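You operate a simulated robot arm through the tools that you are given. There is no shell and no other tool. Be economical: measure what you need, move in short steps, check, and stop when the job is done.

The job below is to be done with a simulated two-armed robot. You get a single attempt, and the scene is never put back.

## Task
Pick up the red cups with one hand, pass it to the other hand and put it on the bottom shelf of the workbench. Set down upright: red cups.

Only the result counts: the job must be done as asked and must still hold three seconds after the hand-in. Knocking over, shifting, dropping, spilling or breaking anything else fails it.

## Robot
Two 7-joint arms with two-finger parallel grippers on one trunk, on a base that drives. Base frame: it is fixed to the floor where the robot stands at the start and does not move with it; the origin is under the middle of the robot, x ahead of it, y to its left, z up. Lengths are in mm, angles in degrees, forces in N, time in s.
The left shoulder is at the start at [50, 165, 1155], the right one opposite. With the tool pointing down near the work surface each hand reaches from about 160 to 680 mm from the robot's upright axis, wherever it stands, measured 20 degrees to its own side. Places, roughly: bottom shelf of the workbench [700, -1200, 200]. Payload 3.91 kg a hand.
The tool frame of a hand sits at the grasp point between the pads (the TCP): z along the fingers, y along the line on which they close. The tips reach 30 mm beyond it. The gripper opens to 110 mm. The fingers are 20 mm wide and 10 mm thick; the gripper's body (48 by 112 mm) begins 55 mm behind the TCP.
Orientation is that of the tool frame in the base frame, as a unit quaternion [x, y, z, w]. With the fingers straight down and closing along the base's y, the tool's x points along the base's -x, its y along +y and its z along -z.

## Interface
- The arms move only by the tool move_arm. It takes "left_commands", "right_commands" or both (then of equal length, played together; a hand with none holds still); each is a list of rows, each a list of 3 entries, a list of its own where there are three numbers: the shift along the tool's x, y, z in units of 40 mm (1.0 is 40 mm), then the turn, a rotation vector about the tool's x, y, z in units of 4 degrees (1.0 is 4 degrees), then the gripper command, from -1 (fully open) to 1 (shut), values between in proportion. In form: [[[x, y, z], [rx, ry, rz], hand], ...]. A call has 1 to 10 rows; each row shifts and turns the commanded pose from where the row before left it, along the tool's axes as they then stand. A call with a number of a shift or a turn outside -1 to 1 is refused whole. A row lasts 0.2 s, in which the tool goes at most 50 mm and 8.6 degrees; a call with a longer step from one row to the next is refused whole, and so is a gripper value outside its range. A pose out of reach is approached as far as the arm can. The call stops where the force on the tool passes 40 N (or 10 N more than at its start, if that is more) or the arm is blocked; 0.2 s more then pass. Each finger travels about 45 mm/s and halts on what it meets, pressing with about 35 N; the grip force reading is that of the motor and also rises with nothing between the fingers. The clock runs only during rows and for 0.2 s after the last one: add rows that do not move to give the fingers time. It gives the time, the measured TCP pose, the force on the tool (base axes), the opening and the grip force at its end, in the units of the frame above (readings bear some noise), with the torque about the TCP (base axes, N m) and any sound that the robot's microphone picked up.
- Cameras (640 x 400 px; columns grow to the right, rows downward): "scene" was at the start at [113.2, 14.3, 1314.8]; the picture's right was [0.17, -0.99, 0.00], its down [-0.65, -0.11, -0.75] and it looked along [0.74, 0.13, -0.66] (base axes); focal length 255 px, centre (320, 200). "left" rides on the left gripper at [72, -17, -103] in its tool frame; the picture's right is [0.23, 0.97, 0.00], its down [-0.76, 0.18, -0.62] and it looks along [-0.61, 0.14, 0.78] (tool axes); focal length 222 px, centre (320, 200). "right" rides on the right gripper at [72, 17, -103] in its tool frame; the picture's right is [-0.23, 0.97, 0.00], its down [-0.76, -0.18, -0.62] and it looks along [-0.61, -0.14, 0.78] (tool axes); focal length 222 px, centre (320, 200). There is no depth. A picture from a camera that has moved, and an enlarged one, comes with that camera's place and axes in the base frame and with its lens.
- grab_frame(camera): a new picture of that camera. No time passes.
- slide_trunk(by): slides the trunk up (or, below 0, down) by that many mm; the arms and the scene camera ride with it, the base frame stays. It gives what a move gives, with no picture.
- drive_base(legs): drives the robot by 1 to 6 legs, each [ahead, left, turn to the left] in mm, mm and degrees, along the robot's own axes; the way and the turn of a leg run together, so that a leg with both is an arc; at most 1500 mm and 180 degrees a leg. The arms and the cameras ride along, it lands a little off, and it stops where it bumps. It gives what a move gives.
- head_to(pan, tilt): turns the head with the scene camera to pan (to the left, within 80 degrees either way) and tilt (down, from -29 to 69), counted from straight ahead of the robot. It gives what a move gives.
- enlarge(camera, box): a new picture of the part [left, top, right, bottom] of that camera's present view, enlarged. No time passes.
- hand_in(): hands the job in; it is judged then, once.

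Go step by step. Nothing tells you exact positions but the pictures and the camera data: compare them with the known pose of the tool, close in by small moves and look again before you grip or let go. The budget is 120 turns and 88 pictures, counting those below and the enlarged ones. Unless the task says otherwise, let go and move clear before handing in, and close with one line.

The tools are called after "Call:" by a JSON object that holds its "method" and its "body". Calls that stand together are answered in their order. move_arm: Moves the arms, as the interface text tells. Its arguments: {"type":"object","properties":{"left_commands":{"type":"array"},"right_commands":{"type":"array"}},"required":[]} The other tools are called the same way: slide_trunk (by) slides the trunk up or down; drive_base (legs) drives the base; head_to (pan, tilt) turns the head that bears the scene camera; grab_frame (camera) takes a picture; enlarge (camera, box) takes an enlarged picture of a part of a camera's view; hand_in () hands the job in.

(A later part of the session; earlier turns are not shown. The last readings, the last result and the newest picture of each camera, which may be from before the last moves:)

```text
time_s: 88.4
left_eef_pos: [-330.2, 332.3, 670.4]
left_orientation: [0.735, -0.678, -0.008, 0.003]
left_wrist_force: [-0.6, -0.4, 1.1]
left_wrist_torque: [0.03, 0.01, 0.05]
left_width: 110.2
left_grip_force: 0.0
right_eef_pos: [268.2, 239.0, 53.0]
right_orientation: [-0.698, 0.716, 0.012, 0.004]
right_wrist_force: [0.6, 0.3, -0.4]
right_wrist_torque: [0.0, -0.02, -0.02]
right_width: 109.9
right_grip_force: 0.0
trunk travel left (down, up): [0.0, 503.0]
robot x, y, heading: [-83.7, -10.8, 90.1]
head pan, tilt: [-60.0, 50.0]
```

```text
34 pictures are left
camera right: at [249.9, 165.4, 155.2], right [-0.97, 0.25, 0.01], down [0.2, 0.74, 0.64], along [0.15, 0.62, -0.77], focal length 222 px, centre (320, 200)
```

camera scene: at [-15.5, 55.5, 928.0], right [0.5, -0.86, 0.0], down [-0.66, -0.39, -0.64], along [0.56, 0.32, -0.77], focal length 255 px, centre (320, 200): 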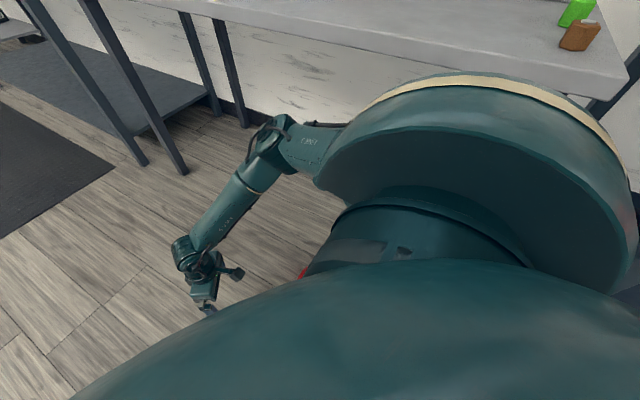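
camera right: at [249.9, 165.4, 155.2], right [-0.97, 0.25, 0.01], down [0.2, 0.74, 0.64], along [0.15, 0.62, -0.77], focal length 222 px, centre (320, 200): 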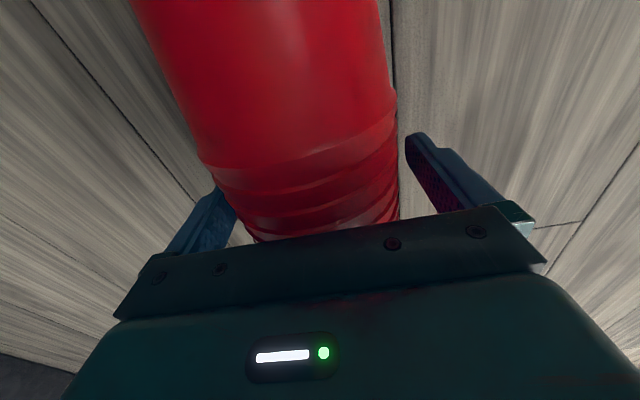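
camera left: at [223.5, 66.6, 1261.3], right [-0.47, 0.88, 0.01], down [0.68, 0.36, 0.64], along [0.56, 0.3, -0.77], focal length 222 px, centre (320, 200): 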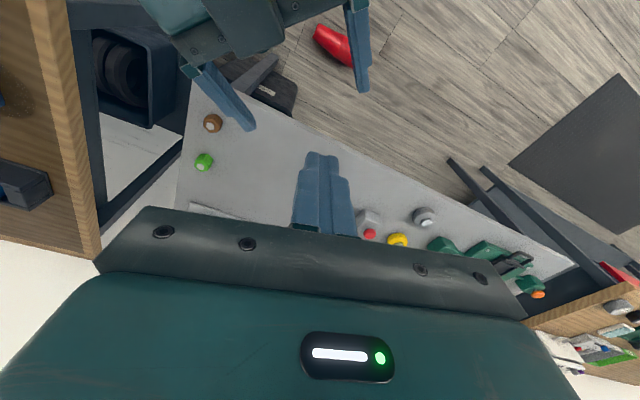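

The cups lie between the fingers. I close and lift a little.

Call:
{"method": "move_arm", "body": {"right_commands": [[[0, 0, 0.15], [0, 0, 0], -1], [[0, 0, 0], [0, 0, 0], 0.5], [[0, 0, 0], [0, 0, 0], 1], [[0, 0, 0], [0, 0, 0], 1], [[0, 0, 0], [0, 0, 0], 1], [[0, 0, 0], [0, 0, 0], 1]]}}

Call:
{"method": "move_arm", "body": {"right_commands": [[[0, 0, -0.5], [0, 0, 0], 1], [[0, 0, -0.7], [0, 0, 0], 1], [[0, 0, -0.7], [0, 0, 0], 1], [[0, 0, -0.7], [0, 0, 0], 1], [[0, 0, 0], [0, 0, 0], 1]]}}

Call:
{"method": "grab_frame", "body": {"camera": "right"}}

```text
time_s: 89.8
left_eef_pos: [-330.1, 332.1, 669.6]
left_orientation: [0.735, -0.678, -0.008, 0.003]
left_wrist_force: [-1.0, 0.1, 0.4]
left_wrist_torque: [0.0, 0.03, 0.0]
left_width: 110.1
left_grip_force: 0.1
right_eef_pos: [269.4, 240.0, 47.4]
right_orientation: [-0.698, 0.716, 0.012, 0.003]
right_wrist_force: [0.3, 1.2, 0.9]
right_wrist_torque: [0.16, -0.05, -0.06]
right_width: 92.7
right_grip_force: 35.2
trunk travel left (down, up): [0.0, 503.0]
robot x, y, heading: [-85.2, -9.0, 90.0]
head pan, tilt: [-60.0, 50.0]
```

```text
time_s: 91.0
left_eef_pos: [-330.1, 330.7, 670.2]
left_orientation: [0.736, -0.677, -0.008, 0.004]
left_wrist_force: [-0.2, 1.3, -0.3]
left_wrist_torque: [-0.01, -0.01, 0.0]
left_width: 109.9
left_grip_force: 0.0
right_eef_pos: [270.4, 237.0, 151.1]
right_orientation: [-0.698, 0.716, 0.01, 0.005]
right_wrist_force: [0.2, -1.0, -1.0]
right_wrist_torque: [0.0, 0.0, -0.02]
right_width: 92.8
right_grip_force: 35.0
trunk travel left (down, up): [0.0, 503.0]
robot x, y, heading: [-83.8, -9.5, 90.2]
head pan, tilt: [-60.0, 50.0]
```

```text
33 pictures are left
camera right: at [251.4, 162.9, 253.0], right [-0.97, 0.25, 0.01], down [0.2, 0.74, 0.64], along [0.15, 0.62, -0.77], focal length 222 px, centre (320, 200)
```

right: 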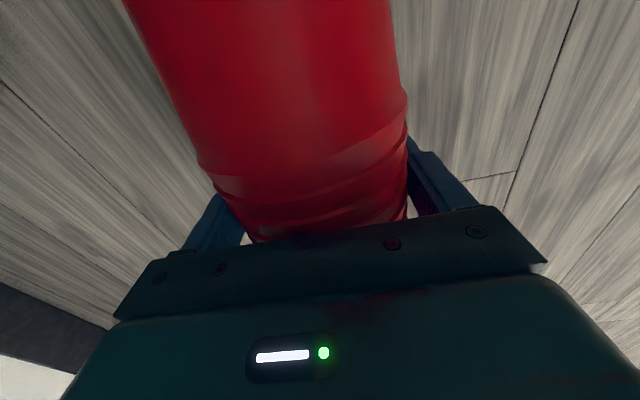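

The cups are held firmly across the rims. I move away from the table, turn to face it again with free space in front, and raise the trunk.

Call:
{"method": "drive_base", "body": {"legs": [[0, 120, 0], [0, 0, -90]]}}

Call:
{"method": "slide_trunk", "body": {"by": 380}}

Call:
{"method": "head_to", "body": {"pan": -15, "tilt": 45}}

Call:
{"method": "grab_frame", "body": {"camera": "scene"}}

```text
time_s: 96.5
left_eef_pos: [140.5, 232.5, 669.3]
left_orientation: [-0.039, 0.999, 0.008, 0.003]
left_wrist_force: [0.1, 0.2, -0.2]
left_wrist_torque: [0.05, -0.01, 0.03]
left_width: 110.1
left_grip_force: 0.0
right_eef_pos: [44.2, -366.2, 150.0]
right_orientation: [0.014, 1.0, 0.005, 0.011]
right_wrist_force: [0.3, 0.7, -0.7]
right_wrist_torque: [-0.01, -0.06, 0.0]
right_width: 92.9
right_grip_force: 35.1
trunk travel left (down, up): [0.0, 503.0]
robot x, y, heading: [-208.4, -9.8, -0.2]
head pan, tilt: [-60.0, 50.0]
```

```text
time_s: 100.2
left_eef_pos: [140.6, 234.1, 1049.8]
left_orientation: [-0.039, 0.999, 0.008, 0.003]
left_wrist_force: [-1.0, -0.4, 0.6]
left_wrist_torque: [-0.02, -0.01, 0.01]
left_width: 110.0
left_grip_force: 0.1
right_eef_pos: [43.4, -366.4, 530.8]
right_orientation: [0.015, 1.0, 0.005, 0.01]
right_wrist_force: [0.1, 0.4, -0.8]
right_wrist_torque: [0.0, -0.02, 0.04]
right_width: 92.7
right_grip_force: 34.8
trunk travel left (down, up): [-380.0, 123.0]
robot x, y, heading: [-208.6, -14.9, 0.1]
head pan, tilt: [-60.0, 50.0]
```

```text
time_s: 101.3
left_eef_pos: [140.0, 234.4, 1049.5]
left_orientation: [-0.04, 0.999, 0.007, 0.003]
left_wrist_force: [-0.6, 0.4, 0.5]
left_wrist_torque: [0.0, -0.01, -0.01]
left_width: 109.9
left_grip_force: 0.0
right_eef_pos: [42.7, -366.0, 530.2]
right_orientation: [0.014, 1.0, 0.005, 0.011]
right_wrist_force: [0.5, 0.4, -1.1]
right_wrist_torque: [0.02, 0.01, -0.02]
right_width: 92.9
right_grip_force: 35.0
trunk travel left (down, up): [-380.0, 123.0]
robot x, y, heading: [-204.1, -12.8, -0.0]
head pan, tilt: [-15.0, 45.0]
```

```text
32 pictures are left
camera scene: at [-95.2, -34.0, 1314.9], right [-0.26, -0.97, 0.0], down [-0.68, 0.18, -0.71], along [0.68, -0.18, -0.71], focal length 255 px, centre (320, 200)
```

scene: 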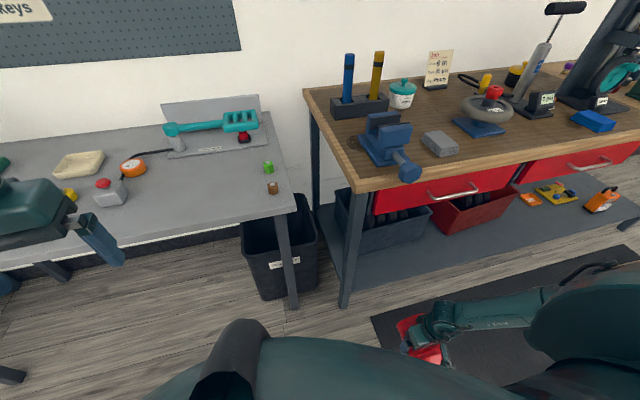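

I can see the bench's bottom shelf: bins at the left end and free shelf further right. I raise the right hand while yawing it left, then pitch it up so the cups stand upright.

Call:
{"method": "move_arm", "body": {"right_commands": [[[0, 0, -0.95], [0, 0, -1], 1], [[0, 0, -0.95], [0, 0, -1], 1], [[0, 0, -0.95], [0, 0, -1], 1], [[0, 0, -0.95], [0, 0, -1], 1], [[0, 0, -0.95], [0, 0, -1], 1], [[0, 0, -0.95], [0, 0, -1], 1], [[0, 0, -0.95], [0, 0, -1], 1], [[0, 0, -0.95], [0, 0, -1], 1], [[0, 0, -0.95], [0, 0, -1], 1], [[0, 0, -0.95], [0, 0, -1], 1]]}}

Call:
{"method": "move_arm", "body": {"right_commands": [[[0, 0, 0], [0, -1, 0], 1], [[0, 0, 0], [0, -1, 0], 1], [[0, 0, 0], [0, -1, 0], 1], [[0, 0, 0], [0, -1, 0], 1], [[0, 0, 0], [0, -1, 0], 1], [[0, 0, 0], [0, -1, 0], 1], [[0, 0, 0], [0, -1, 0], 1], [[0, 0, 0], [0, -1, 0], 1], [[0, 0, 0], [0, -1, 0], 1], [[0, 0, 0], [0, -1, 0], 1]]}}

Call:
{"method": "move_arm", "body": {"right_commands": [[[0, 0, 0], [0, -1, 0], 1], [[0, 0, 0], [0, -1, 0], 1], [[0, 0, 0], [0, -1, 0], 1], [[0, 0, 0], [0, -1, 0], 1], [[0, 0, 0], [0, -1, 0], 1], [[0, 0, 0], [0, -1, 0], 1], [[0, 0, 0], [0, -1, 0], 1], [[0, 0, 0], [0, -1, 0], 1], [[0, 0, 0], [0, -1, 0], 1], [[0, 0, 0], [0, -1, 0], 1]]}}

Call:
{"method": "grab_frame", "body": {"camera": "scene"}}

```text
time_s: 103.5
left_eef_pos: [140.9, 235.3, 1049.9]
left_orientation: [-0.04, 0.999, 0.007, 0.003]
left_wrist_force: [1.0, 0.0, 0.4]
left_wrist_torque: [-0.01, 0.02, -0.03]
left_width: 110.1
left_grip_force: 0.0
right_eef_pos: [35.6, -368.7, 910.5]
right_orientation: [-0.329, 0.944, 0.001, 0.011]
right_wrist_force: [0.8, 0.6, -0.5]
right_wrist_torque: [-0.01, 0.01, -0.02]
right_width: 93.1
right_grip_force: 35.0
trunk travel left (down, up): [-380.0, 123.0]
robot x, y, heading: [-204.3, -10.6, -0.0]
head pan, tilt: [-15.0, 45.0]
```

```text
time_s: 105.7
left_eef_pos: [141.0, 233.1, 1049.9]
left_orientation: [-0.038, 0.999, 0.008, 0.003]
left_wrist_force: [0.2, -0.2, -0.1]
left_wrist_torque: [0.01, -0.02, -0.01]
left_width: 109.9
left_grip_force: 0.1
right_eef_pos: [35.5, -369.9, 909.6]
right_orientation: [-0.308, 0.883, 0.113, 0.334]
right_wrist_force: [0.0, 0.7, -1.8]
right_wrist_torque: [0.03, -0.02, 0.04]
right_width: 92.9
right_grip_force: 35.4
trunk travel left (down, up): [-380.0, 123.0]
robot x, y, heading: [-204.4, -10.7, -0.0]
head pan, tilt: [-15.0, 45.0]
```

```text
time_s: 107.9
left_eef_pos: [140.4, 233.6, 1051.0]
left_orientation: [-0.039, 0.999, 0.008, 0.004]
left_wrist_force: [-0.3, -0.5, 0.0]
left_wrist_torque: [0.01, -0.01, 0.0]
left_width: 110.0
left_grip_force: 0.1
right_eef_pos: [36.7, -369.6, 910.6]
right_orientation: [-0.25, 0.717, 0.211, 0.616]
right_wrist_force: [0.1, -0.5, -1.1]
right_wrist_torque: [-0.02, -0.03, -0.01]
right_width: 92.9
right_grip_force: 34.6
trunk travel left (down, up): [-380.0, 123.0]
robot x, y, heading: [-203.7, -17.3, -0.1]
head pan, tilt: [-15.0, 45.0]
```

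```text
31 pictures are left
camera scene: at [-95.2, -34.1, 1314.9], right [-0.26, -0.97, 0.0], down [-0.68, 0.18, -0.71], along [0.68, -0.18, -0.71], focal length 255 px, centre (320, 200)
```

scene: 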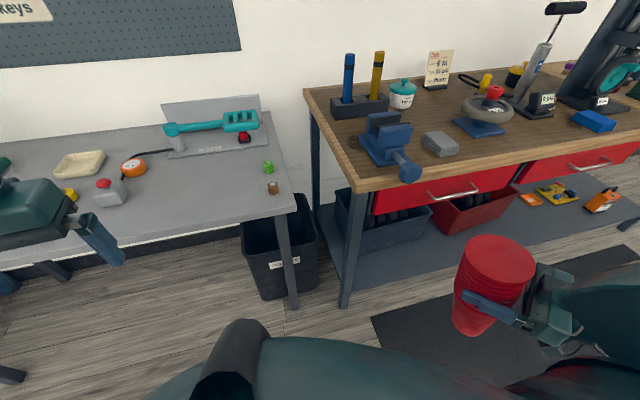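

The cups hang upright in the right hand. I finish the pitch by 4°, and move them to the front-centre of the robot.

Call:
{"method": "move_arm", "body": {"right_commands": [[[0, 0, 0], [0, -1, 0], 1], [[-0.3, 0.454, 0.844], [0, 0, 0], 1], [[-0.3, 0.454, 0.844], [0, 0, 0], 1], [[-0.3, 0.454, 0.844], [0, 0, 0], 1], [[-0.3, 0.454, 0.844], [0, 0, 0], 1], [[-0.3, 0.454, 0.844], [0, 0, 0], 1], [[-0.3, 0.454, 0.844], [0, 0, 0], 1], [[-0.3, 0.454, 0.844], [0, 0, 0], 1], [[-0.3, 0.454, 0.844], [0, 0, 0], 1], [[0, 0, 0], [0, 0, 0], 1]], "left_commands": [[[0, 0.5, 0], [0, 0, 1], -1], [[0, 0.5, 0], [0, 0, 1], -1], [[0, 0.5, 0], [0, 0, 1], -1], [[0, 0.5, 0], [0, 0, 1], -1], [[0, 0, 0], [0, 0, 1], -1], [[0, 0, 0], [0, 0, 1], -1], [[0, 0, 0], [0, 0, 1], -1], [[0, 0, 0], [0, 0, 1], -1], [[0, 0, 0], [0, 0, 1], -1], [[0, 0, 0], [0, 0, 1], -1]]}}

Call:
{"method": "move_arm", "body": {"right_commands": [[[-0.3, 0.454, 0.844], [0, 0, 0], 1], [[-0.3, 0.454, 0.844], [0, 0, 0], 1], [[0, 0, 0], [-1, 0, -0.08], 1], [[0, 0, 0], [-1, 0, -0.08], 1], [[0, 0, 0], [-1, 0, -0.08], 1], [[0, 0, 0], [0, 0, 0], 1], [[0, 0, 0], [0, 0, 0], 1], [[0, 0, 0], [0, 0, 0], 1], [[0, 0, 0], [0, 0, 0], 1], [[0, 0, 0], [0, 0, 0], 1]], "left_commands": [[[0, 0, 0], [0, -1, 0], -1], [[0, 0, 0], [0, -1, 0], -1], [[0, 0, 0], [0, -1, 0], -1], [[0, 0, 0], [0, -1, 0], -1], [[0, 0, 0], [0, -1, 0], -1], [[0, 0, 0], [0, -1, 0], -1], [[0, 0, 0], [0, -1, 0], -1], [[0, 0, 0], [0, -1, 0], -1], [[0, 0, 0], [0, -1, 0], -1], [[0, 0, 0], [0, -1, 0], -1]]}}

Call:
{"method": "grab_frame", "body": {"camera": "scene"}}

```text
time_s: 110.1
left_eef_pos: [141.6, 314.2, 1052.4]
left_orientation: [0.306, 0.952, 0.01, 0.0]
left_wrist_force: [-0.6, -0.8, -0.1]
left_wrist_torque: [-0.01, -0.02, -0.01]
left_width: 110.0
left_grip_force: 0.1
right_eef_pos: [142.9, -244.2, 1020.4]
right_orientation: [-0.244, 0.694, 0.221, 0.641]
right_wrist_force: [-0.2, -0.6, -1.2]
right_wrist_torque: [0.03, 0.02, 0.0]
right_width: 92.8
right_grip_force: 34.9
right hand out of reach, approached as far as the arm can: row 4, 5, 6, 7, 8, 9
trunk travel left (down, up): [-380.0, 123.0]
robot x, y, heading: [-208.3, -13.3, -0.2]
head pan, tilt: [-15.0, 45.0]
```

```text
time_s: 112.3
left_eef_pos: [146.9, 283.1, 1062.0]
left_orientation: [0.286, 0.91, -0.08, 0.291]
left_wrist_force: [0.5, -0.2, 0.6]
left_wrist_torque: [0.04, 0.02, -0.03]
left_width: 110.0
left_grip_force: 0.1
left hand out of reach, approached as far as the arm can: row 4, 5, 6, 7, 8
right_eef_pos: [156.6, -243.1, 1040.1]
right_orientation: [-0.315, 0.665, 0.286, 0.614]
right_wrist_force: [-0.3, -0.6, -0.7]
right_wrist_torque: [0.01, -0.01, 0.02]
right_width: 93.1
right_grip_force: 35.0
right hand out of reach, approached as far as the arm can: row 1, 2
trunk travel left (down, up): [-380.0, 123.0]
robot x, y, heading: [-208.2, -11.0, 0.1]
head pan, tilt: [-15.0, 45.0]
```

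```text
30 pictures are left
camera scene: at [-95.2, -33.9, 1315.0], right [-0.26, -0.97, 0.0], down [-0.68, 0.18, -0.71], along [0.68, -0.18, -0.71], focal length 255 px, centre (320, 200)
```

scene: 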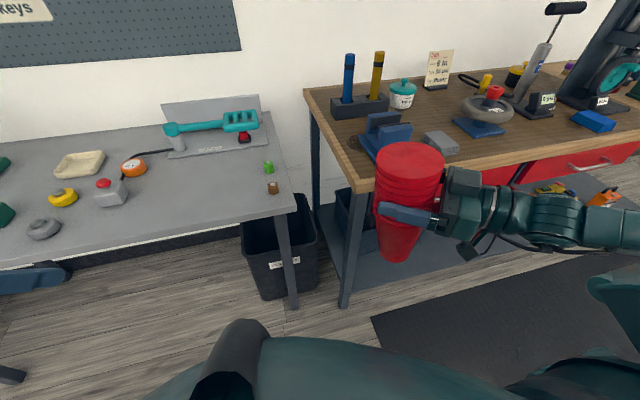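

The right arm is at its limit at that height. I raise the trunk so that the hand works relatively lower, where reaching inward worked earlier.

Call:
{"method": "slide_trunk", "body": {"by": 115}}

Call:
{"method": "move_arm", "body": {"right_commands": [[[0.9, 0, 0.08], [0, 0, 0], 1], [[0.9, 0, 0.08], [0, 0, 0], 1], [[0.9, 0, 0.08], [0, 0, 0], 1], [[0.9, 0, 0.08], [0, 0, 0], 1], [[-0.06, 0.47, 0.77], [-0.5, 0, -0.04], 1], [[-0.06, 0.47, 0.77], [-0.5, 0, -0.04], 1], [[-0.06, 0.47, 0.77], [-0.5, 0, -0.04], 1], [[-0.06, 0.47, 0.77], [-0.5, 0, -0.04], 1], [[-0.06, 0.47, 0.77], [0, 0, 0], 1], [[-0.06, 0.47, 0.77], [0, 0, 0], 1]]}}

Call:
{"method": "move_arm", "body": {"left_commands": [[[0, 0.8, 0], [0, 0, 0], -1], [[0, 0, 0.9], [0, 0, 0], -1], [[0, 0, 0.9], [0, 0, 0], -1], [[0, 0, 0.9], [0, 0, 0], -1], [[0, 0, 0], [0, -1, 0], -1], [[0, 0, 0], [0, -1, 0], -1], [[0, 0, 0], [0, -1, 0], -1], [[0, 0, 0], [0, -1, 0], -1], [[0, 0, 0], [0, -1, 0], -1], [[0, 0, 0], [0, 0, 0], -1]]}}

Call:
{"method": "grab_frame", "body": {"camera": "scene"}}

```text
time_s: 113.8
left_eef_pos: [148.3, 283.3, 1177.4]
left_orientation: [0.285, 0.91, -0.08, 0.29]
left_wrist_force: [-0.5, 0.3, 0.2]
left_wrist_torque: [-0.01, -0.03, 0.0]
left_width: 110.1
left_grip_force: 0.2
right_eef_pos: [157.6, -243.4, 1154.7]
right_orientation: [-0.315, 0.665, 0.286, 0.613]
right_wrist_force: [-0.4, -0.3, -1.3]
right_wrist_torque: [0.01, 0.01, -0.02]
right_width: 92.7
right_grip_force: 34.8
trunk travel left (down, up): [-495.0, 8.0]
robot x, y, heading: [-203.6, -10.3, 0.1]
head pan, tilt: [-15.0, 45.0]
```

```text
time_s: 116.0
left_eef_pos: [147.7, 282.7, 1177.9]
left_orientation: [0.285, 0.91, -0.08, 0.29]
left_wrist_force: [-0.2, 0.1, 0.6]
left_wrist_torque: [-0.04, -0.02, -0.01]
left_width: 109.9
left_grip_force: 0.1
right_eef_pos: [172.7, -25.2, 1007.5]
right_orientation: [-0.36, 0.643, 0.327, 0.592]
right_wrist_force: [-0.4, -0.4, -1.5]
right_wrist_torque: [-0.02, 0.01, 0.05]
right_width: 92.6
right_grip_force: 35.2
right hand out of reach, approached as far as the arm can: row 3
trunk travel left (down, up): [-495.0, 8.0]
robot x, y, heading: [-203.8, -9.5, 0.0]
head pan, tilt: [-15.0, 45.0]
```

```text
time_s: 118.2
left_eef_pos: [219.4, 254.8, 1093.0]
left_orientation: [0.268, 0.845, -0.13, 0.444]
left_wrist_force: [-0.1, -0.4, -0.5]
left_wrist_torque: [-0.04, 0.0, 0.01]
left_width: 110.0
left_grip_force: 0.0
left hand out of reach, approached as far as the arm can: row 1
right_eef_pos: [173.4, -26.6, 1007.8]
right_orientation: [-0.361, 0.642, 0.329, 0.592]
right_wrist_force: [-0.3, 0.1, -1.0]
right_wrist_torque: [0.02, 0.01, 0.01]
right_width: 92.7
right_grip_force: 34.8
trunk travel left (down, up): [-495.0, 8.0]
robot x, y, heading: [-201.3, -10.3, 0.0]
head pan, tilt: [-15.0, 45.0]
```

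```text
29 pictures are left
camera scene: at [-95.0, -34.2, 1429.9], right [-0.26, -0.97, 0.0], down [-0.68, 0.18, -0.71], along [0.68, -0.18, -0.71], focal length 255 px, centre (320, 200)
```

scene: 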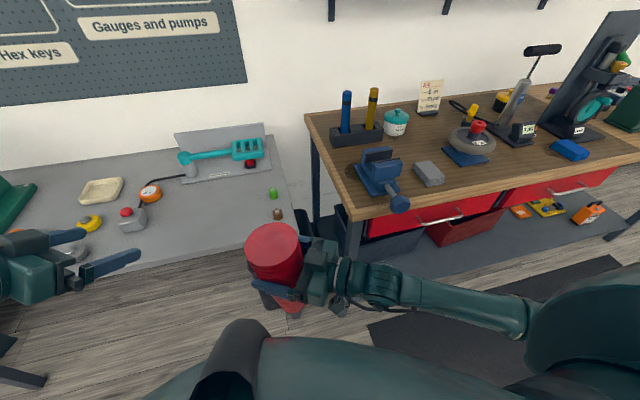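

The cups are front-centre in the right hand. Now I orient the left hand to point right with a 15° downward tilt.

Call:
{"method": "move_arm", "body": {"left_commands": [[[0, 0, 0], [0.9, 0, 0.44], -1], [[0, 0, 0], [0.9, 0, 0.44], -1], [[0, 0, 0], [0.9, 0, 0.44], -1], [[0, 0, 0], [0.9, 0, 0.44], -1], [[0, 0, 0], [0, -1, 0], -1], [[0, 0, 0], [0, -1, 0], -1], [[0, 0, 0], [0, -1, 0], -1], [[0, 0, 0], [0, -1, 0], -1], [[0, 0, 0], [0, -1, 0], -1], [[0, 0, 0], [0, 0, 0], -1]]}}

Call:
{"method": "move_arm", "body": {"left_commands": [[[0.9, 0, 0.24], [0, 0, 0], -1], [[0.9, 0, 0.24], [0, 0, 0], -1], [[0.9, 0, 0.24], [0, 0, 0], -1], [[0, 0, 0], [0.9, 0, 0.25], -1], [[0, 0, 0], [0.9, 0, 0.25], -1], [[0, 0, 0], [0, 0, 0], -1]]}}

```text
time_s: 120.4
left_eef_pos: [217.7, 261.7, 1088.3]
left_orientation: [0.306, 0.734, -0.242, 0.556]
left_wrist_force: [0.1, -0.3, -0.6]
left_wrist_torque: [0.01, -0.02, -0.02]
left_width: 109.7
left_grip_force: 0.0
left hand out of reach, approached as far as the arm can: row 2, 3
right_eef_pos: [173.3, -26.2, 1006.2]
right_orientation: [-0.36, 0.642, 0.328, 0.592]
right_wrist_force: [-0.5, 0.1, -0.4]
right_wrist_torque: [-0.01, 0.02, 0.0]
right_width: 92.7
right_grip_force: 34.5
trunk travel left (down, up): [-495.0, 8.0]
robot x, y, heading: [-204.5, -11.1, 0.1]
head pan, tilt: [-15.0, 45.0]
```

```text
time_s: 121.8
left_eef_pos: [212.5, 280.0, 1001.9]
left_orientation: [0.354, 0.712, -0.279, 0.538]
left_wrist_force: [-0.1, -0.9, 0.5]
left_wrist_torque: [0.02, 0.0, 0.01]
left_width: 110.1
left_grip_force: 0.1
left hand out of reach, approached as far as the arm can: row 2, 3
right_eef_pos: [172.9, -25.5, 1008.1]
right_orientation: [-0.36, 0.641, 0.329, 0.592]
right_wrist_force: [0.1, -0.3, -1.7]
right_wrist_torque: [0.02, 0.02, 0.02]
right_width: 92.7
right_grip_force: 34.5
trunk travel left (down, up): [-495.0, 8.0]
robot x, y, heading: [-203.5, -13.3, 0.3]
head pan, tilt: [-15.0, 45.0]
```

Call:
{"method": "move_arm", "body": {"left_commands": [[[0.129, -0.75, 0.404], [0, 0, 0], -1], [[0.129, -0.75, 0.404], [0, 0, 0], -1], [[0.129, -0.75, 0.404], [0, 0, 0], -1], [[0.129, -0.75, 0.404], [0, 0, 0], -1], [[0.129, -0.75, 0.404], [0, 0, 0], -1], [[0.129, -0.75, 0.404], [0, 0, 0], -1], [[0.129, -0.75, 0.404], [0, 0, 0], -1], [[0, 0, 0], [0, 0, 0], -1]]}}

Call:
{"method": "grab_frame", "body": {"camera": "left"}}

Call:
{"method": "grab_frame", "body": {"camera": "scene"}}

```text
time_s: 123.6
left_eef_pos: [87.0, 121.4, 992.2]
left_orientation: [0.353, 0.711, -0.278, 0.54]
left_wrist_force: [-0.2, 1.0, -0.2]
left_wrist_torque: [0.0, 0.01, -0.03]
left_width: 110.0
left_grip_force: 0.0
left hand out of reach, approached as far as the arm can: row 1, 2, 3, 4, 5
right_eef_pos: [173.0, -26.4, 1007.9]
right_orientation: [-0.36, 0.642, 0.328, 0.592]
right_wrist_force: [0.7, 0.1, -1.3]
right_wrist_torque: [-0.01, -0.04, -0.02]
right_width: 92.9
right_grip_force: 35.0
trunk travel left (down, up): [-495.0, 8.0]
robot x, y, heading: [-204.1, -14.3, -0.3]
head pan, tilt: [-15.0, 45.0]
```

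```text
28 pictures are left
camera left: at [3.0, 206.2, 950.7], right [0.74, 0.63, -0.23], down [-0.09, 0.44, 0.9], along [0.66, -0.65, 0.38], focal length 222 px, centre (320, 200)
```

left: 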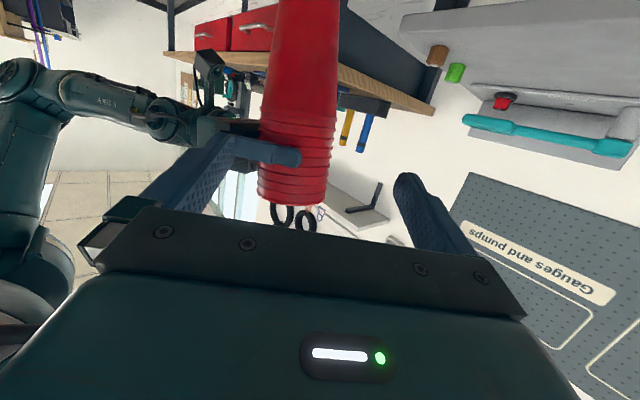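

```text
27 pictures are left
camera scene: at [-94.7, -33.9, 1429.9], right [-0.26, -0.97, 0.0], down [-0.68, 0.18, -0.71], along [0.68, -0.18, -0.71], focal length 255 px, centre (320, 200)
```

scene: 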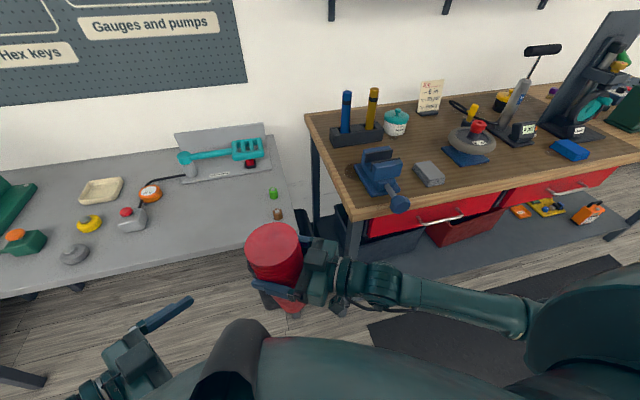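

The left camera confirms the cups' axis at about [176, -22]. I lower the left hand and line it up with the bottom cup.

Call:
{"method": "move_arm", "body": {"left_commands": [[[0.65, -0.1, 0.18], [0, 0, 0], -1], [[0.65, -0.1, 0.18], [0, 0, 0], -1], [[-0.13, -0.09, 0.58], [0, 0, 0], -1], [[-0.13, -0.09, 0.58], [0, 0, 0], -1], [[0, 0, 0], [0, 0, 0], -1]]}}

Call:
{"method": "grab_frame", "body": {"camera": "left"}}

```text
time_s: 124.8
left_eef_pos: [104.2, 73.6, 937.9]
left_orientation: [0.353, 0.713, -0.277, 0.539]
left_wrist_force: [-0.8, 0.1, -0.1]
left_wrist_torque: [-0.02, -0.01, 0.0]
left_width: 110.1
left_grip_force: 0.1
right_eef_pos: [172.5, -26.0, 1008.4]
right_orientation: [-0.361, 0.642, 0.328, 0.591]
right_wrist_force: [0.1, -0.1, -1.3]
right_wrist_torque: [-0.02, 0.02, -0.02]
right_width: 92.6
right_grip_force: 34.7
trunk travel left (down, up): [-495.0, 8.0]
robot x, y, heading: [-207.0, -10.9, 0.2]
head pan, tilt: [-15.0, 45.0]
```

```text
26 pictures are left
camera left: at [18.5, 158.3, 895.0], right [0.74, 0.63, -0.23], down [-0.09, 0.44, 0.9], along [0.66, -0.65, 0.38], focal length 222 px, centre (320, 200)
```

left: 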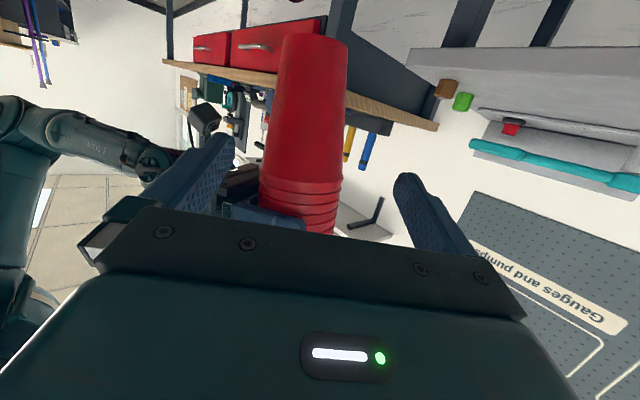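

The cups lean about 7° in the right hand, with the base towards it. I pitch the right hand to straighten them, lower the left by 8 mm, and look again.

Call:
{"method": "move_arm", "body": {"right_commands": [[[0, 0, 0], [0, -0.9, 0], 1], [[0, 0, 0], [0, -0.8, 0], 1], [[0, 0, 0], [0, 0, 0], 1]], "left_commands": [[[0.19, 0, 0.05], [0, 0, 0], -1], [[0, 0, 0], [0, 0, 0], -1], [[0, 0, 0], [0, 0, 0], -1]]}}

Call:
{"method": "grab_frame", "body": {"camera": "left"}}

Call:
{"method": "enlarge", "body": {"camera": "scene", "box": [160, 180, 400, 380]}}

```text
time_s: 125.6
left_eef_pos: [101.8, 73.6, 930.1]
left_orientation: [0.353, 0.712, -0.278, 0.539]
left_wrist_force: [0.0, 0.0, -0.1]
left_wrist_torque: [0.04, 0.0, 0.02]
left_width: 109.8
left_grip_force: 0.1
right_eef_pos: [174.3, -26.3, 1007.8]
right_orientation: [-0.34, 0.606, 0.349, 0.629]
right_wrist_force: [1.2, 0.4, -1.1]
right_wrist_torque: [0.01, -0.04, -0.03]
right_width: 92.8
right_grip_force: 35.3
trunk travel left (down, up): [-495.0, 8.0]
robot x, y, heading: [-205.0, -11.5, -0.0]
head pan, tilt: [-15.0, 45.0]
```

```text
25 pictures are left
camera left: at [17.9, 158.2, 887.2], right [0.74, 0.63, -0.23], down [-0.09, 0.44, 0.9], along [0.66, -0.65, 0.38], focal length 222 px, centre (320, 200)
```

left: 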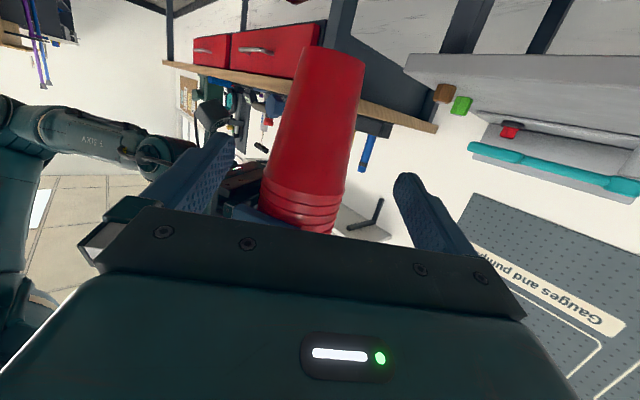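

```text
2.00 times, centred on (280, 280) of scene
camera zoom: at [-95.2, -33.9, 1429.9], right [-0.26, -0.97, 0.0], down [-0.68, 0.18, -0.71], along [0.68, -0.18, -0.71], focal length 510 px, centre (400, 40)
```

zoom: 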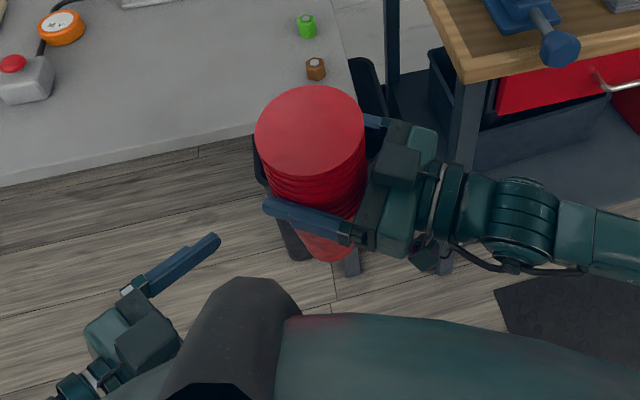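

The cups are now upright and on the left hand's centre line. I drop another 12 mm so the block on top clears the right finger, then advance to the grasp point.

Call:
{"method": "move_arm", "body": {"left_commands": [[[0.29, 0, 0.08], [0, 0, 0], -1], [[-0.167, 0.01, 0.6], [0, 0, 0], -1], [[-0.167, 0.01, 0.6], [0, 0, 0], -1], [[-0.167, 0.01, 0.6], [0, 0, 0], -1], [[-0.1, 0, 0.36], [0, 0, 0], -1], [[-0.067, 0, 0.24], [0, 0, 0], -1], [[0, 0, 0], [0, 0, 0], -1]]}}

Call:
{"method": "grab_frame", "body": {"camera": "left"}}

Call:
{"method": "enlarge", "body": {"camera": "scene", "box": [160, 180, 400, 380]}}

```text
time_s: 127.2
left_eef_pos: [163.8, -4.4, 917.1]
left_orientation: [0.353, 0.712, -0.278, 0.539]
left_wrist_force: [0.4, -0.3, -0.2]
left_wrist_torque: [0.0, 0.0, 0.0]
left_width: 110.0
left_grip_force: 0.0
right_eef_pos: [173.7, -27.1, 1006.6]
right_orientation: [-0.341, 0.606, 0.349, 0.628]
right_wrist_force: [-0.1, -0.2, -0.6]
right_wrist_torque: [-0.02, -0.03, -0.03]
right_width: 92.6
right_grip_force: 35.0
trunk travel left (down, up): [-495.0, 8.0]
robot x, y, heading: [-206.3, -13.6, -0.2]
head pan, tilt: [-15.0, 45.0]
```

```text
23 pictures are left
camera left: at [78.7, 78.9, 876.0], right [0.74, 0.63, -0.23], down [-0.09, 0.44, 0.9], along [0.66, -0.65, 0.38], focal length 222 px, centre (320, 200)
```

left: 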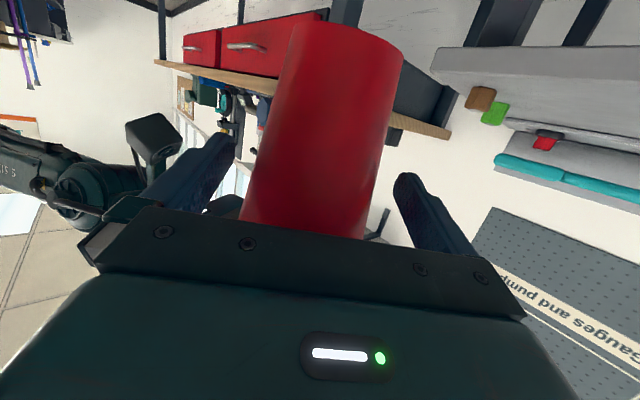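

```text
2.00 times, centred on (280, 280) of scene
camera zoom: at [-95.2, -33.8, 1429.9], right [-0.26, -0.97, 0.0], down [-0.68, 0.18, -0.71], along [0.68, -0.18, -0.71], focal length 510 px, centre (400, 40)
```

zoom: 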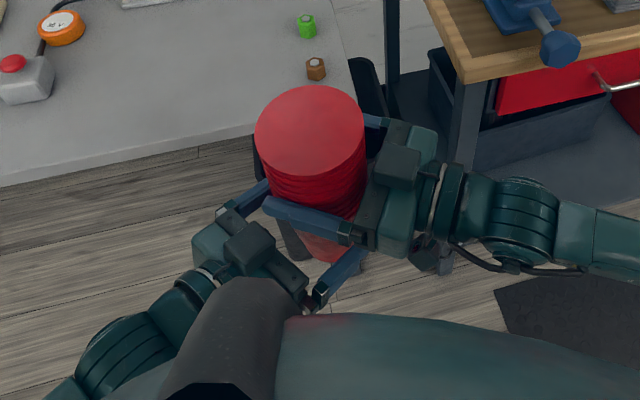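

No contact this time, and the bottom cup is well between the left fingers. I close the left hand while the right still holds.

Call:
{"method": "move_arm", "body": {"left_commands": [[[0, 0, 0], [0, 0, 0], 0], [[0, 0, 0], [0, 0, 0], 0.4], [[0, 0, 0], [0, 0, 0], 1], [[0, 0, 0], [0, 0, 0], 1], [[0, 0, 0], [0, 0, 0], 1], [[0, 0, 0], [0, 0, 0], 1]]}}

```text
time_s: 128.6
left_eef_pos: [162.4, -6.0, 917.8]
left_orientation: [0.354, 0.713, -0.278, 0.538]
left_wrist_force: [-12.6, -12.6, 1.4]
left_wrist_torque: [0.51, -0.36, -0.21]
left_width: 79.5
left_grip_force: 34.8
right_eef_pos: [172.9, -26.4, 1008.2]
right_orientation: [-0.34, 0.606, 0.349, 0.629]
right_wrist_force: [12.1, 11.8, -3.1]
right_wrist_torque: [0.5, -0.7, -0.15]
right_width: 92.8
right_grip_force: 34.9
trunk travel left (down, up): [-495.0, 8.0]
robot x, y, heading: [-204.5, -14.1, 0.2]
head pan, tilt: [-15.0, 45.0]
```

Both hands grip, with a sideways preload of about 17 N. I relax that with a few mm before opening the right hand.

Call:
{"method": "move_arm", "body": {"left_commands": [[[0, -0.08, 0], [0, 0, 0], 1], [[0, 0, 0], [0, 0, 0], 1]]}}

```text
time_s: 129.2
left_eef_pos: [160.7, -5.2, 917.3]
left_orientation: [0.352, 0.713, -0.276, 0.539]
left_wrist_force: [-5.2, -1.1, -0.1]
left_wrist_torque: [-0.28, -0.09, -0.09]
left_width: 79.7
left_grip_force: 35.5
right_eef_pos: [172.6, -27.1, 1008.7]
right_orientation: [-0.34, 0.606, 0.349, 0.628]
right_wrist_force: [5.0, 2.0, -0.9]
right_wrist_torque: [0.37, -0.27, 0.03]
right_width: 92.7
right_grip_force: 34.9
trunk travel left (down, up): [-495.0, 8.0]
robot x, y, heading: [-203.9, -11.4, 0.2]
head pan, tilt: [-15.0, 45.0]
```

The preload is nearly gone. I open the right hand just enough and withdraw it straight back.

Call:
{"method": "move_arm", "body": {"right_commands": [[[0, 0, 0], [0, 0, 0], -0.84], [[0, 0, 0], [0, 0, 0], -0.84], [[0, 0, 0], [0, 0, 0], -0.84], [[0, 0, 0], [0, 0, 0], -0.84]]}}

Call:
{"method": "move_arm", "body": {"right_commands": [[[0, 0, -0.4], [0, 0, 0], -0.84], [[0, 0, -0.8], [0, 0, 0], -0.84], [[0, 0, -0.8], [0, 0, 0], -0.84], [[0, 0, -0.8], [0, 0, 0], -0.84], [[0, 0, 0], [0, 0, 0], -0.84]]}}

Call:
{"method": "enlarge", "body": {"camera": "scene", "box": [160, 180, 400, 380]}}

Call:
{"method": "grab_frame", "body": {"camera": "left"}}

```text
time_s: 130.2
left_eef_pos: [161.3, -7.3, 917.9]
left_orientation: [0.353, 0.712, -0.278, 0.539]
left_wrist_force: [0.5, 0.8, 0.5]
left_wrist_torque: [0.0, 0.01, 0.01]
left_width: 79.8
left_grip_force: 35.5
right_eef_pos: [172.5, -26.3, 1007.5]
right_orientation: [-0.341, 0.606, 0.35, 0.628]
right_wrist_force: [0.0, 0.7, -0.3]
right_wrist_torque: [-0.01, 0.02, 0.0]
right_width: 101.5
right_grip_force: 0.0
trunk travel left (down, up): [-495.0, 8.0]
robot x, y, heading: [-204.7, -12.1, -0.1]
head pan, tilt: [-15.0, 45.0]
```

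```text
time_s: 131.4
left_eef_pos: [161.2, -7.3, 917.9]
left_orientation: [0.353, 0.712, -0.278, 0.539]
left_wrist_force: [0.5, -0.2, -0.4]
left_wrist_torque: [0.04, 0.02, 0.0]
left_width: 79.7
left_grip_force: 35.2
right_eef_pos: [113.5, -121.7, 1004.7]
right_orientation: [-0.34, 0.606, 0.349, 0.629]
right_wrist_force: [-0.5, -0.9, -0.7]
right_wrist_torque: [-0.02, 0.0, -0.01]
right_width: 101.0
right_grip_force: 0.1
trunk travel left (down, up): [-495.0, 8.0]
robot x, y, heading: [-200.5, -13.0, -0.1]
head pan, tilt: [-15.0, 45.0]
```

```text
2.00 times, centred on (280, 280) of scene
camera zoom: at [-95.0, -33.7, 1429.9], right [-0.26, -0.97, 0.0], down [-0.68, 0.18, -0.71], along [0.68, -0.18, -0.71], focal length 510 px, centre (400, 40)
```

zoom: 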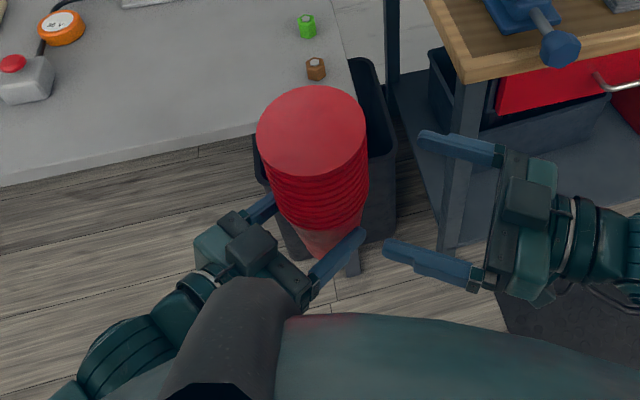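

```text
20 pictures are left
camera left: at [76.3, 77.3, 875.7], right [0.74, 0.63, -0.23], down [-0.09, 0.44, 0.9], along [0.66, -0.65, 0.38], focal length 222 px, centre (320, 200)
```

left: 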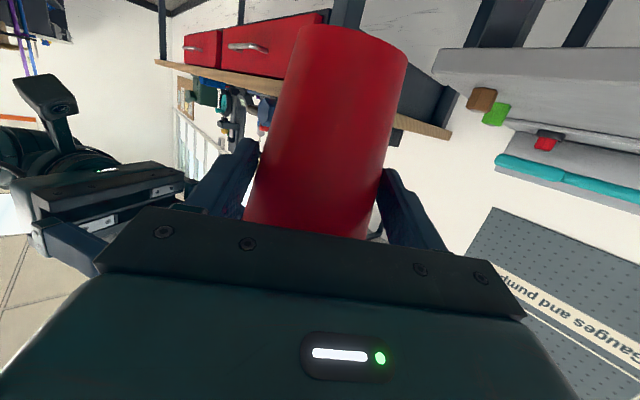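

The hand-over worked: the left hand now holds the cups upright by the bottom cup. Next I move them to the left-front, turn the left hand to point straight ahead, and pull the right hand back.

Call:
{"method": "move_arm", "body": {"left_commands": [[[0.114, 0.855, -0.414], [0, 0, 0], 1], [[0.114, 0.855, -0.414], [0, 0, 0], 1], [[0.114, 0.855, -0.414], [0, 0, 0], 1], [[0.114, 0.855, -0.414], [0, 0, 0], 1], [[0.114, 0.855, -0.414], [0, 0, 0], 1], [[0, 0, 0], [-0.966, 0, -0.266], 1], [[0, 0, 0], [-0.966, 0, -0.266], 1], [[0, 0, 0], [-0.966, 0, -0.266], 1], [[0, 0, 0], [-0.966, 0, -0.266], 1], [[0, 0, 0], [0, 0, 0], 1]], "right_commands": [[[0, 0, -0.5], [0, 0, 0], -0.84], [[0, 0, -0.5], [0, 0, 0], -0.84], [[0, 0, -0.5], [0, 0, 0], -0.84], [[0, -0.5, 0], [0, 0, 0], -0.84], [[0, -0.5, 0], [0, 0, 0], -0.84], [[0, 0, 0], [0, 0, 0], -0.84], [[0, 0, 0], [0, 0, 0], -0.84], [[0, 0, 0], [0, 0, 0], -0.84], [[0, 0, 0], [0, 0, 0], -0.84], [[0, 0, 0], [0, 0, 0], -0.84]]}}

Call:
{"method": "move_arm", "body": {"left_commands": [[[0, 0, 0], [-0.966, 0, -0.266], 1], [[0, 0, 0], [-0.966, 0, -0.266], 1], [[0, 0, 0], [-0.966, 0, -0.266], 1], [[0, 0, 0], [-0.966, 0, -0.266], 1], [[0, 0, 0], [-0.966, 0, -0.266], 1], [[0, 0, 0], [-0.966, 0, -0.266], 1], [[0, 0, 0], [-0.966, 0, -0.266], 1], [[0, 0, 0], [-0.966, 0, -0.266], 1], [[0, 0, 0], [-0.966, 0, -0.266], 1], [[0, 0, 0], [0, 0, 0], 1]]}}

Call:
{"method": "head_to", "body": {"pan": 20, "tilt": 45}}

Call:
{"method": "grab_frame", "body": {"camera": "scene"}}

```text
time_s: 133.6
left_eef_pos: [245.6, 163.9, 915.5]
left_orientation: [0.25, 0.756, -0.199, 0.572]
left_wrist_force: [0.6, 0.0, -0.6]
left_wrist_torque: [0.03, 0.03, 0.0]
left_width: 79.7
left_grip_force: 35.0
right_eef_pos: [116.9, -192.3, 1002.8]
right_orientation: [-0.34, 0.606, 0.349, 0.629]
right_wrist_force: [0.9, 0.3, 0.4]
right_wrist_torque: [0.0, -0.02, 0.03]
right_width: 101.1
right_grip_force: 0.1
trunk travel left (down, up): [-495.0, 8.0]
robot x, y, heading: [-203.7, -14.5, 0.1]
head pan, tilt: [-15.0, 45.0]
```

```text
time_s: 135.8
left_eef_pos: [273.2, 308.1, 941.3]
left_orientation: [0.008, 0.799, -0.02, 0.601]
left_wrist_force: [0.7, 0.1, -1.2]
left_wrist_torque: [0.01, 0.0, 0.01]
left_width: 79.4
left_grip_force: 34.7
left hand out of reach, approached as far as the arm can: row 4, 5, 6, 7, 8, 9
right_eef_pos: [118.1, -193.4, 1001.5]
right_orientation: [-0.34, 0.606, 0.349, 0.629]
right_wrist_force: [-0.8, 0.4, 0.3]
right_wrist_torque: [-0.03, 0.03, 0.01]
right_width: 101.1
right_grip_force: 0.1
trunk travel left (down, up): [-495.0, 8.0]
robot x, y, heading: [-204.6, -10.2, -0.0]
head pan, tilt: [-15.0, 45.0]
```

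```text
time_s: 136.8
left_eef_pos: [273.9, 308.6, 941.5]
left_orientation: [0.008, 0.8, -0.02, 0.6]
left_wrist_force: [0.2, 0.1, -1.3]
left_wrist_torque: [-0.02, 0.02, -0.01]
left_width: 79.6
left_grip_force: 34.9
right_eef_pos: [117.0, -194.2, 1002.2]
right_orientation: [-0.34, 0.606, 0.349, 0.629]
right_wrist_force: [0.2, 0.1, 0.4]
right_wrist_torque: [0.01, 0.01, 0.01]
right_width: 101.3
right_grip_force: 0.0
trunk travel left (down, up): [-495.0, 8.0]
robot x, y, heading: [-208.3, -12.1, 0.3]
head pan, tilt: [20.0, 45.0]
```

```text
19 pictures are left
camera scene: at [-97.2, 15.0, 1429.9], right [0.34, -0.94, 0.0], down [-0.66, -0.24, -0.71], along [0.66, 0.24, -0.71], focal length 255 px, centre (320, 200)
```

scene: 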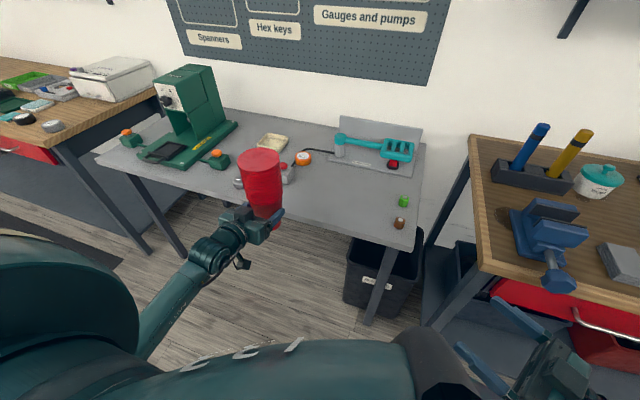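

The left hand points ahead with the cups upright. I back away from the table and drive to the right, along the bench, before lowering.

Call:
{"method": "drive_base", "body": {"legs": [[-120, 0, 0], [0, -1450, 0]]}}

Call:
{"method": "head_to", "body": {"pan": 10, "tilt": 48}}

Call:
{"method": "grab_frame", "body": {"camera": "scene"}}

```text
time_s: 150.5
left_eef_pos: [157.4, -1135.7, 941.1]
left_orientation: [0.002, 0.799, -0.015, 0.601]
left_wrist_force: [0.2, -0.8, -0.7]
left_wrist_torque: [-0.03, 0.03, -0.01]
left_width: 79.5
left_grip_force: 34.8
right_eef_pos: [10.9, -1639.9, 1002.2]
right_orientation: [-0.345, 0.603, 0.354, 0.626]
right_wrist_force: [-0.3, 0.0, 0.1]
right_wrist_torque: [-0.01, -0.01, -0.01]
right_width: 101.0
right_grip_force: 0.1
trunk travel left (down, up): [-495.0, 8.0]
robot x, y, heading: [-309.6, -1464.7, 1.1]
head pan, tilt: [20.0, 45.0]
```

```text
time_s: 151.2
left_eef_pos: [156.8, -1135.7, 941.4]
left_orientation: [0.001, 0.8, -0.015, 0.6]
left_wrist_force: [0.5, -0.3, -1.8]
left_wrist_torque: [0.0, 0.06, -0.01]
left_width: 79.2
left_grip_force: 35.0
right_eef_pos: [9.5, -1639.7, 1001.1]
right_orientation: [-0.346, 0.603, 0.355, 0.626]
right_wrist_force: [-0.6, -0.5, 0.3]
right_wrist_torque: [0.03, 0.0, -0.01]
right_width: 101.2
right_grip_force: 0.1
trunk travel left (down, up): [-495.0, 8.0]
robot x, y, heading: [-314.9, -1465.0, 1.1]
head pan, tilt: [10.0, 48.0]
```

```text
18 pictures are left
camera scene: at [-206.0, -1449.8, 1425.7], right [0.19, -0.98, 0.0], down [-0.73, -0.14, -0.67], along [0.66, 0.13, -0.74], focal length 255 px, centre (320, 200)
```

scene: 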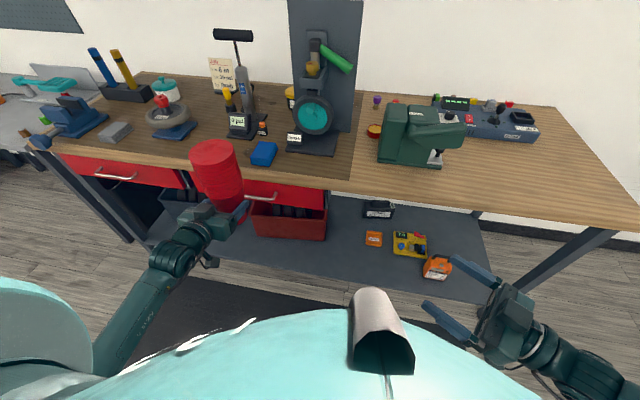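

The shelf is free between the red box and the orange tools, around y −1440. I drive a bit further right and lower the trunk there, still well in front of the bench.

Call:
{"method": "drive_base", "body": {"legs": [[0, -300, -1]]}}

Call:
{"method": "slide_trunk", "body": {"by": -380}}

Call:
{"method": "slide_trunk", "body": {"by": -115}}

Call:
{"method": "head_to", "body": {"pan": 20, "tilt": 45}}

Call:
{"method": "grab_frame", "body": {"camera": "scene"}}

```text
time_s: 154.5
left_eef_pos: [165.2, -1443.9, 941.0]
left_orientation: [0.01, 0.799, -0.021, 0.601]
left_wrist_force: [0.2, 0.2, -1.1]
left_wrist_torque: [0.0, 0.03, -0.01]
left_width: 79.2
left_grip_force: 35.1
right_eef_pos: [9.3, -1945.4, 1003.1]
right_orientation: [-0.34, 0.606, 0.349, 0.629]
right_wrist_force: [0.5, 0.5, -1.0]
right_wrist_torque: [0.0, -0.02, 0.02]
right_width: 101.1
right_grip_force: 0.1
trunk travel left (down, up): [-495.0, 8.0]
robot x, y, heading: [-312.0, -1764.4, -0.1]
head pan, tilt: [10.0, 48.0]
```

```text
time_s: 158.1
left_eef_pos: [165.8, -1444.5, 561.0]
left_orientation: [0.009, 0.8, -0.021, 0.6]
left_wrist_force: [0.8, 0.3, -1.3]
left_wrist_torque: [0.01, 0.06, 0.04]
left_width: 78.9
left_grip_force: 35.4
right_eef_pos: [9.0, -1945.7, 622.1]
right_orientation: [-0.339, 0.606, 0.349, 0.63]
right_wrist_force: [0.3, 0.4, 0.0]
right_wrist_torque: [0.03, 0.01, -0.02]
right_width: 101.2
right_grip_force: 0.0
trunk travel left (down, up): [-115.0, 388.0]
robot x, y, heading: [-311.4, -1769.1, -0.1]
head pan, tilt: [10.0, 48.0]
```

```text
time_s: 159.6
left_eef_pos: [166.0, -1443.5, 446.2]
left_orientation: [0.009, 0.8, -0.021, 0.6]
left_wrist_force: [0.2, 0.2, -0.6]
left_wrist_torque: [-0.01, -0.02, -0.02]
left_width: 78.9
left_grip_force: 35.1
right_eef_pos: [8.3, -1945.7, 507.0]
right_orientation: [-0.34, 0.606, 0.349, 0.629]
right_wrist_force: [-0.3, -0.4, -0.3]
right_wrist_torque: [0.0, 0.0, 0.02]
right_width: 101.1
right_grip_force: 0.0
trunk travel left (down, up): [0.0, 503.0]
robot x, y, heading: [-312.3, -1765.4, 0.1]
head pan, tilt: [10.0, 48.0]
```

```text
time_s: 160.3
left_eef_pos: [167.0, -1443.1, 445.6]
left_orientation: [0.008, 0.8, -0.02, 0.6]
left_wrist_force: [-0.3, -0.3, -0.6]
left_wrist_torque: [0.0, 0.02, 0.0]
left_width: 79.1
left_grip_force: 34.9
right_eef_pos: [8.3, -1945.1, 505.8]
right_orientation: [-0.341, 0.606, 0.35, 0.628]
right_wrist_force: [0.2, -0.8, -0.2]
right_wrist_torque: [-0.02, 0.01, -0.03]
right_width: 101.4
right_grip_force: 0.0
trunk travel left (down, up): [0.0, 503.0]
robot x, y, heading: [-311.1, -1761.8, -0.1]
head pan, tilt: [20.0, 45.0]
```

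```text
17 pictures are left
camera scene: at [-204.7, -1737.0, 934.9], right [0.34, -0.94, 0.0], down [-0.67, -0.24, -0.71], along [0.66, 0.24, -0.71], focal length 255 px, centre (320, 200)
```

scene: 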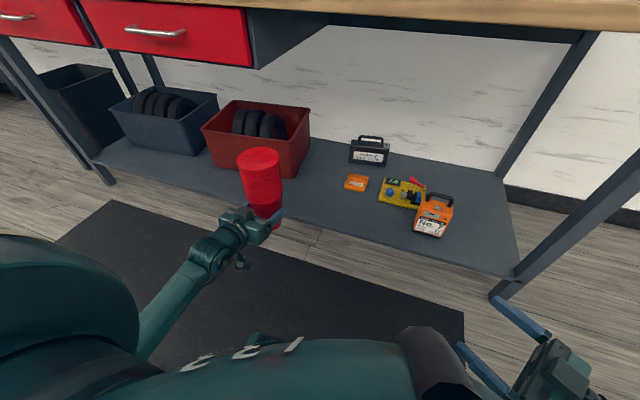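

The view is clear: free shelf behind the cups, right of the red box. I lower the cups to just above shelf height while still in front of it, and retract the right hand a little.

Call:
{"method": "move_arm", "body": {"left_commands": [[[0.85, 0, 0.247], [0, 0, 0], 1], [[0.85, 0, 0.247], [0, 0, 0], 1], [[0.85, 0, 0.247], [0, 0, 0], 1], [[0.85, 0, 0.247], [0, 0, 0], 1], [[0, 0, 0], [0, 0, 0], 1]], "right_commands": [[[0, 0.43, -0.26], [0, 0, 0], -0.84], [[0, 0.43, -0.26], [0, 0, 0], -0.84], [[0, 0.43, -0.26], [0, 0, 0], -0.84], [[0, 0, 0], [0, 0, 0], -0.84], [[0, 0, 0], [0, 0, 0], -0.84]]}}

Call:
{"method": "enlarge", "body": {"camera": "scene", "box": [140, 100, 380, 320]}}

Call:
{"method": "grab_frame", "body": {"camera": "left"}}

```text
time_s: 160.9
left_eef_pos: [166.3, -1439.4, 381.2]
left_orientation: [0.01, 0.8, -0.025, 0.6]
left_wrist_force: [-0.6, 0.1, -1.4]
left_wrist_torque: [-0.02, 0.05, 0.03]
left_width: 79.0
left_grip_force: 35.3
left hand out of reach, approached as far as the arm can: row 2, 3
right_eef_pos: [-18.5, -1950.3, 506.8]
right_orientation: [-0.34, 0.607, 0.341, 0.632]
right_wrist_force: [18.7, -20.6, 0.5]
right_wrist_torque: [0.13, 0.27, 1.79]
right_width: 87.9
right_grip_force: 0.1
trunk travel left (down, up): [0.0, 503.0]
robot x, y, heading: [-312.6, -1764.1, -0.2]
head pan, tilt: [20.0, 45.0]
stopped in row 3 (right hand): the force on the tool passed its limit at 49 N (the readings are from after the stop); the commanded pose is now the measured one
```

```text
1.82 times, centred on (260, 210) of scene
camera zoom: at [-204.3, -1737.4, 934.9], right [0.34, -0.94, 0.0], down [-0.67, -0.24, -0.71], along [0.66, 0.24, -0.71], focal length 463 px, centre (429, 182)
```

zoom: 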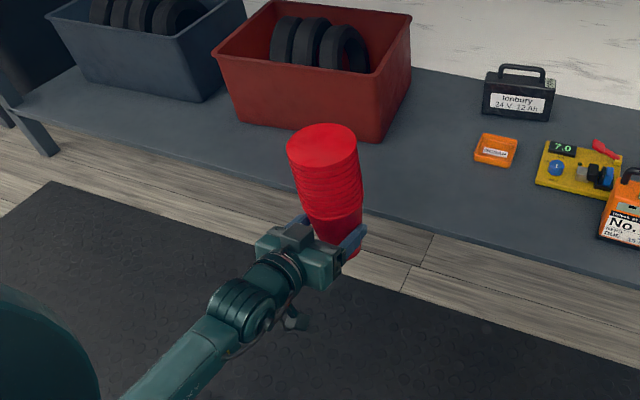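

```text
15 pictures are left
camera left: at [46.8, -1452.6, 341.1], right [-0.02, 0.97, -0.25], down [-0.38, 0.22, 0.9], along [0.93, 0.11, 0.36], focal length 222 px, centre (320, 200)
```

left: 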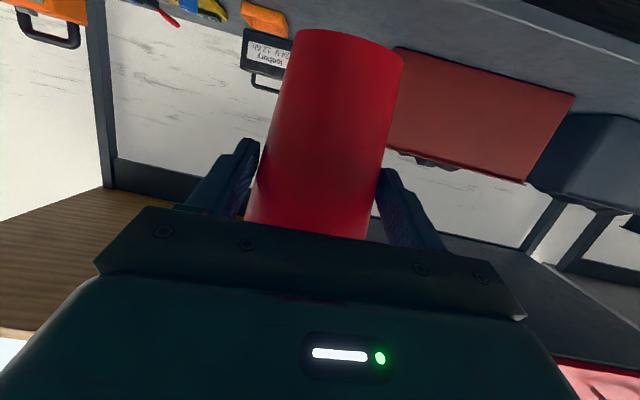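

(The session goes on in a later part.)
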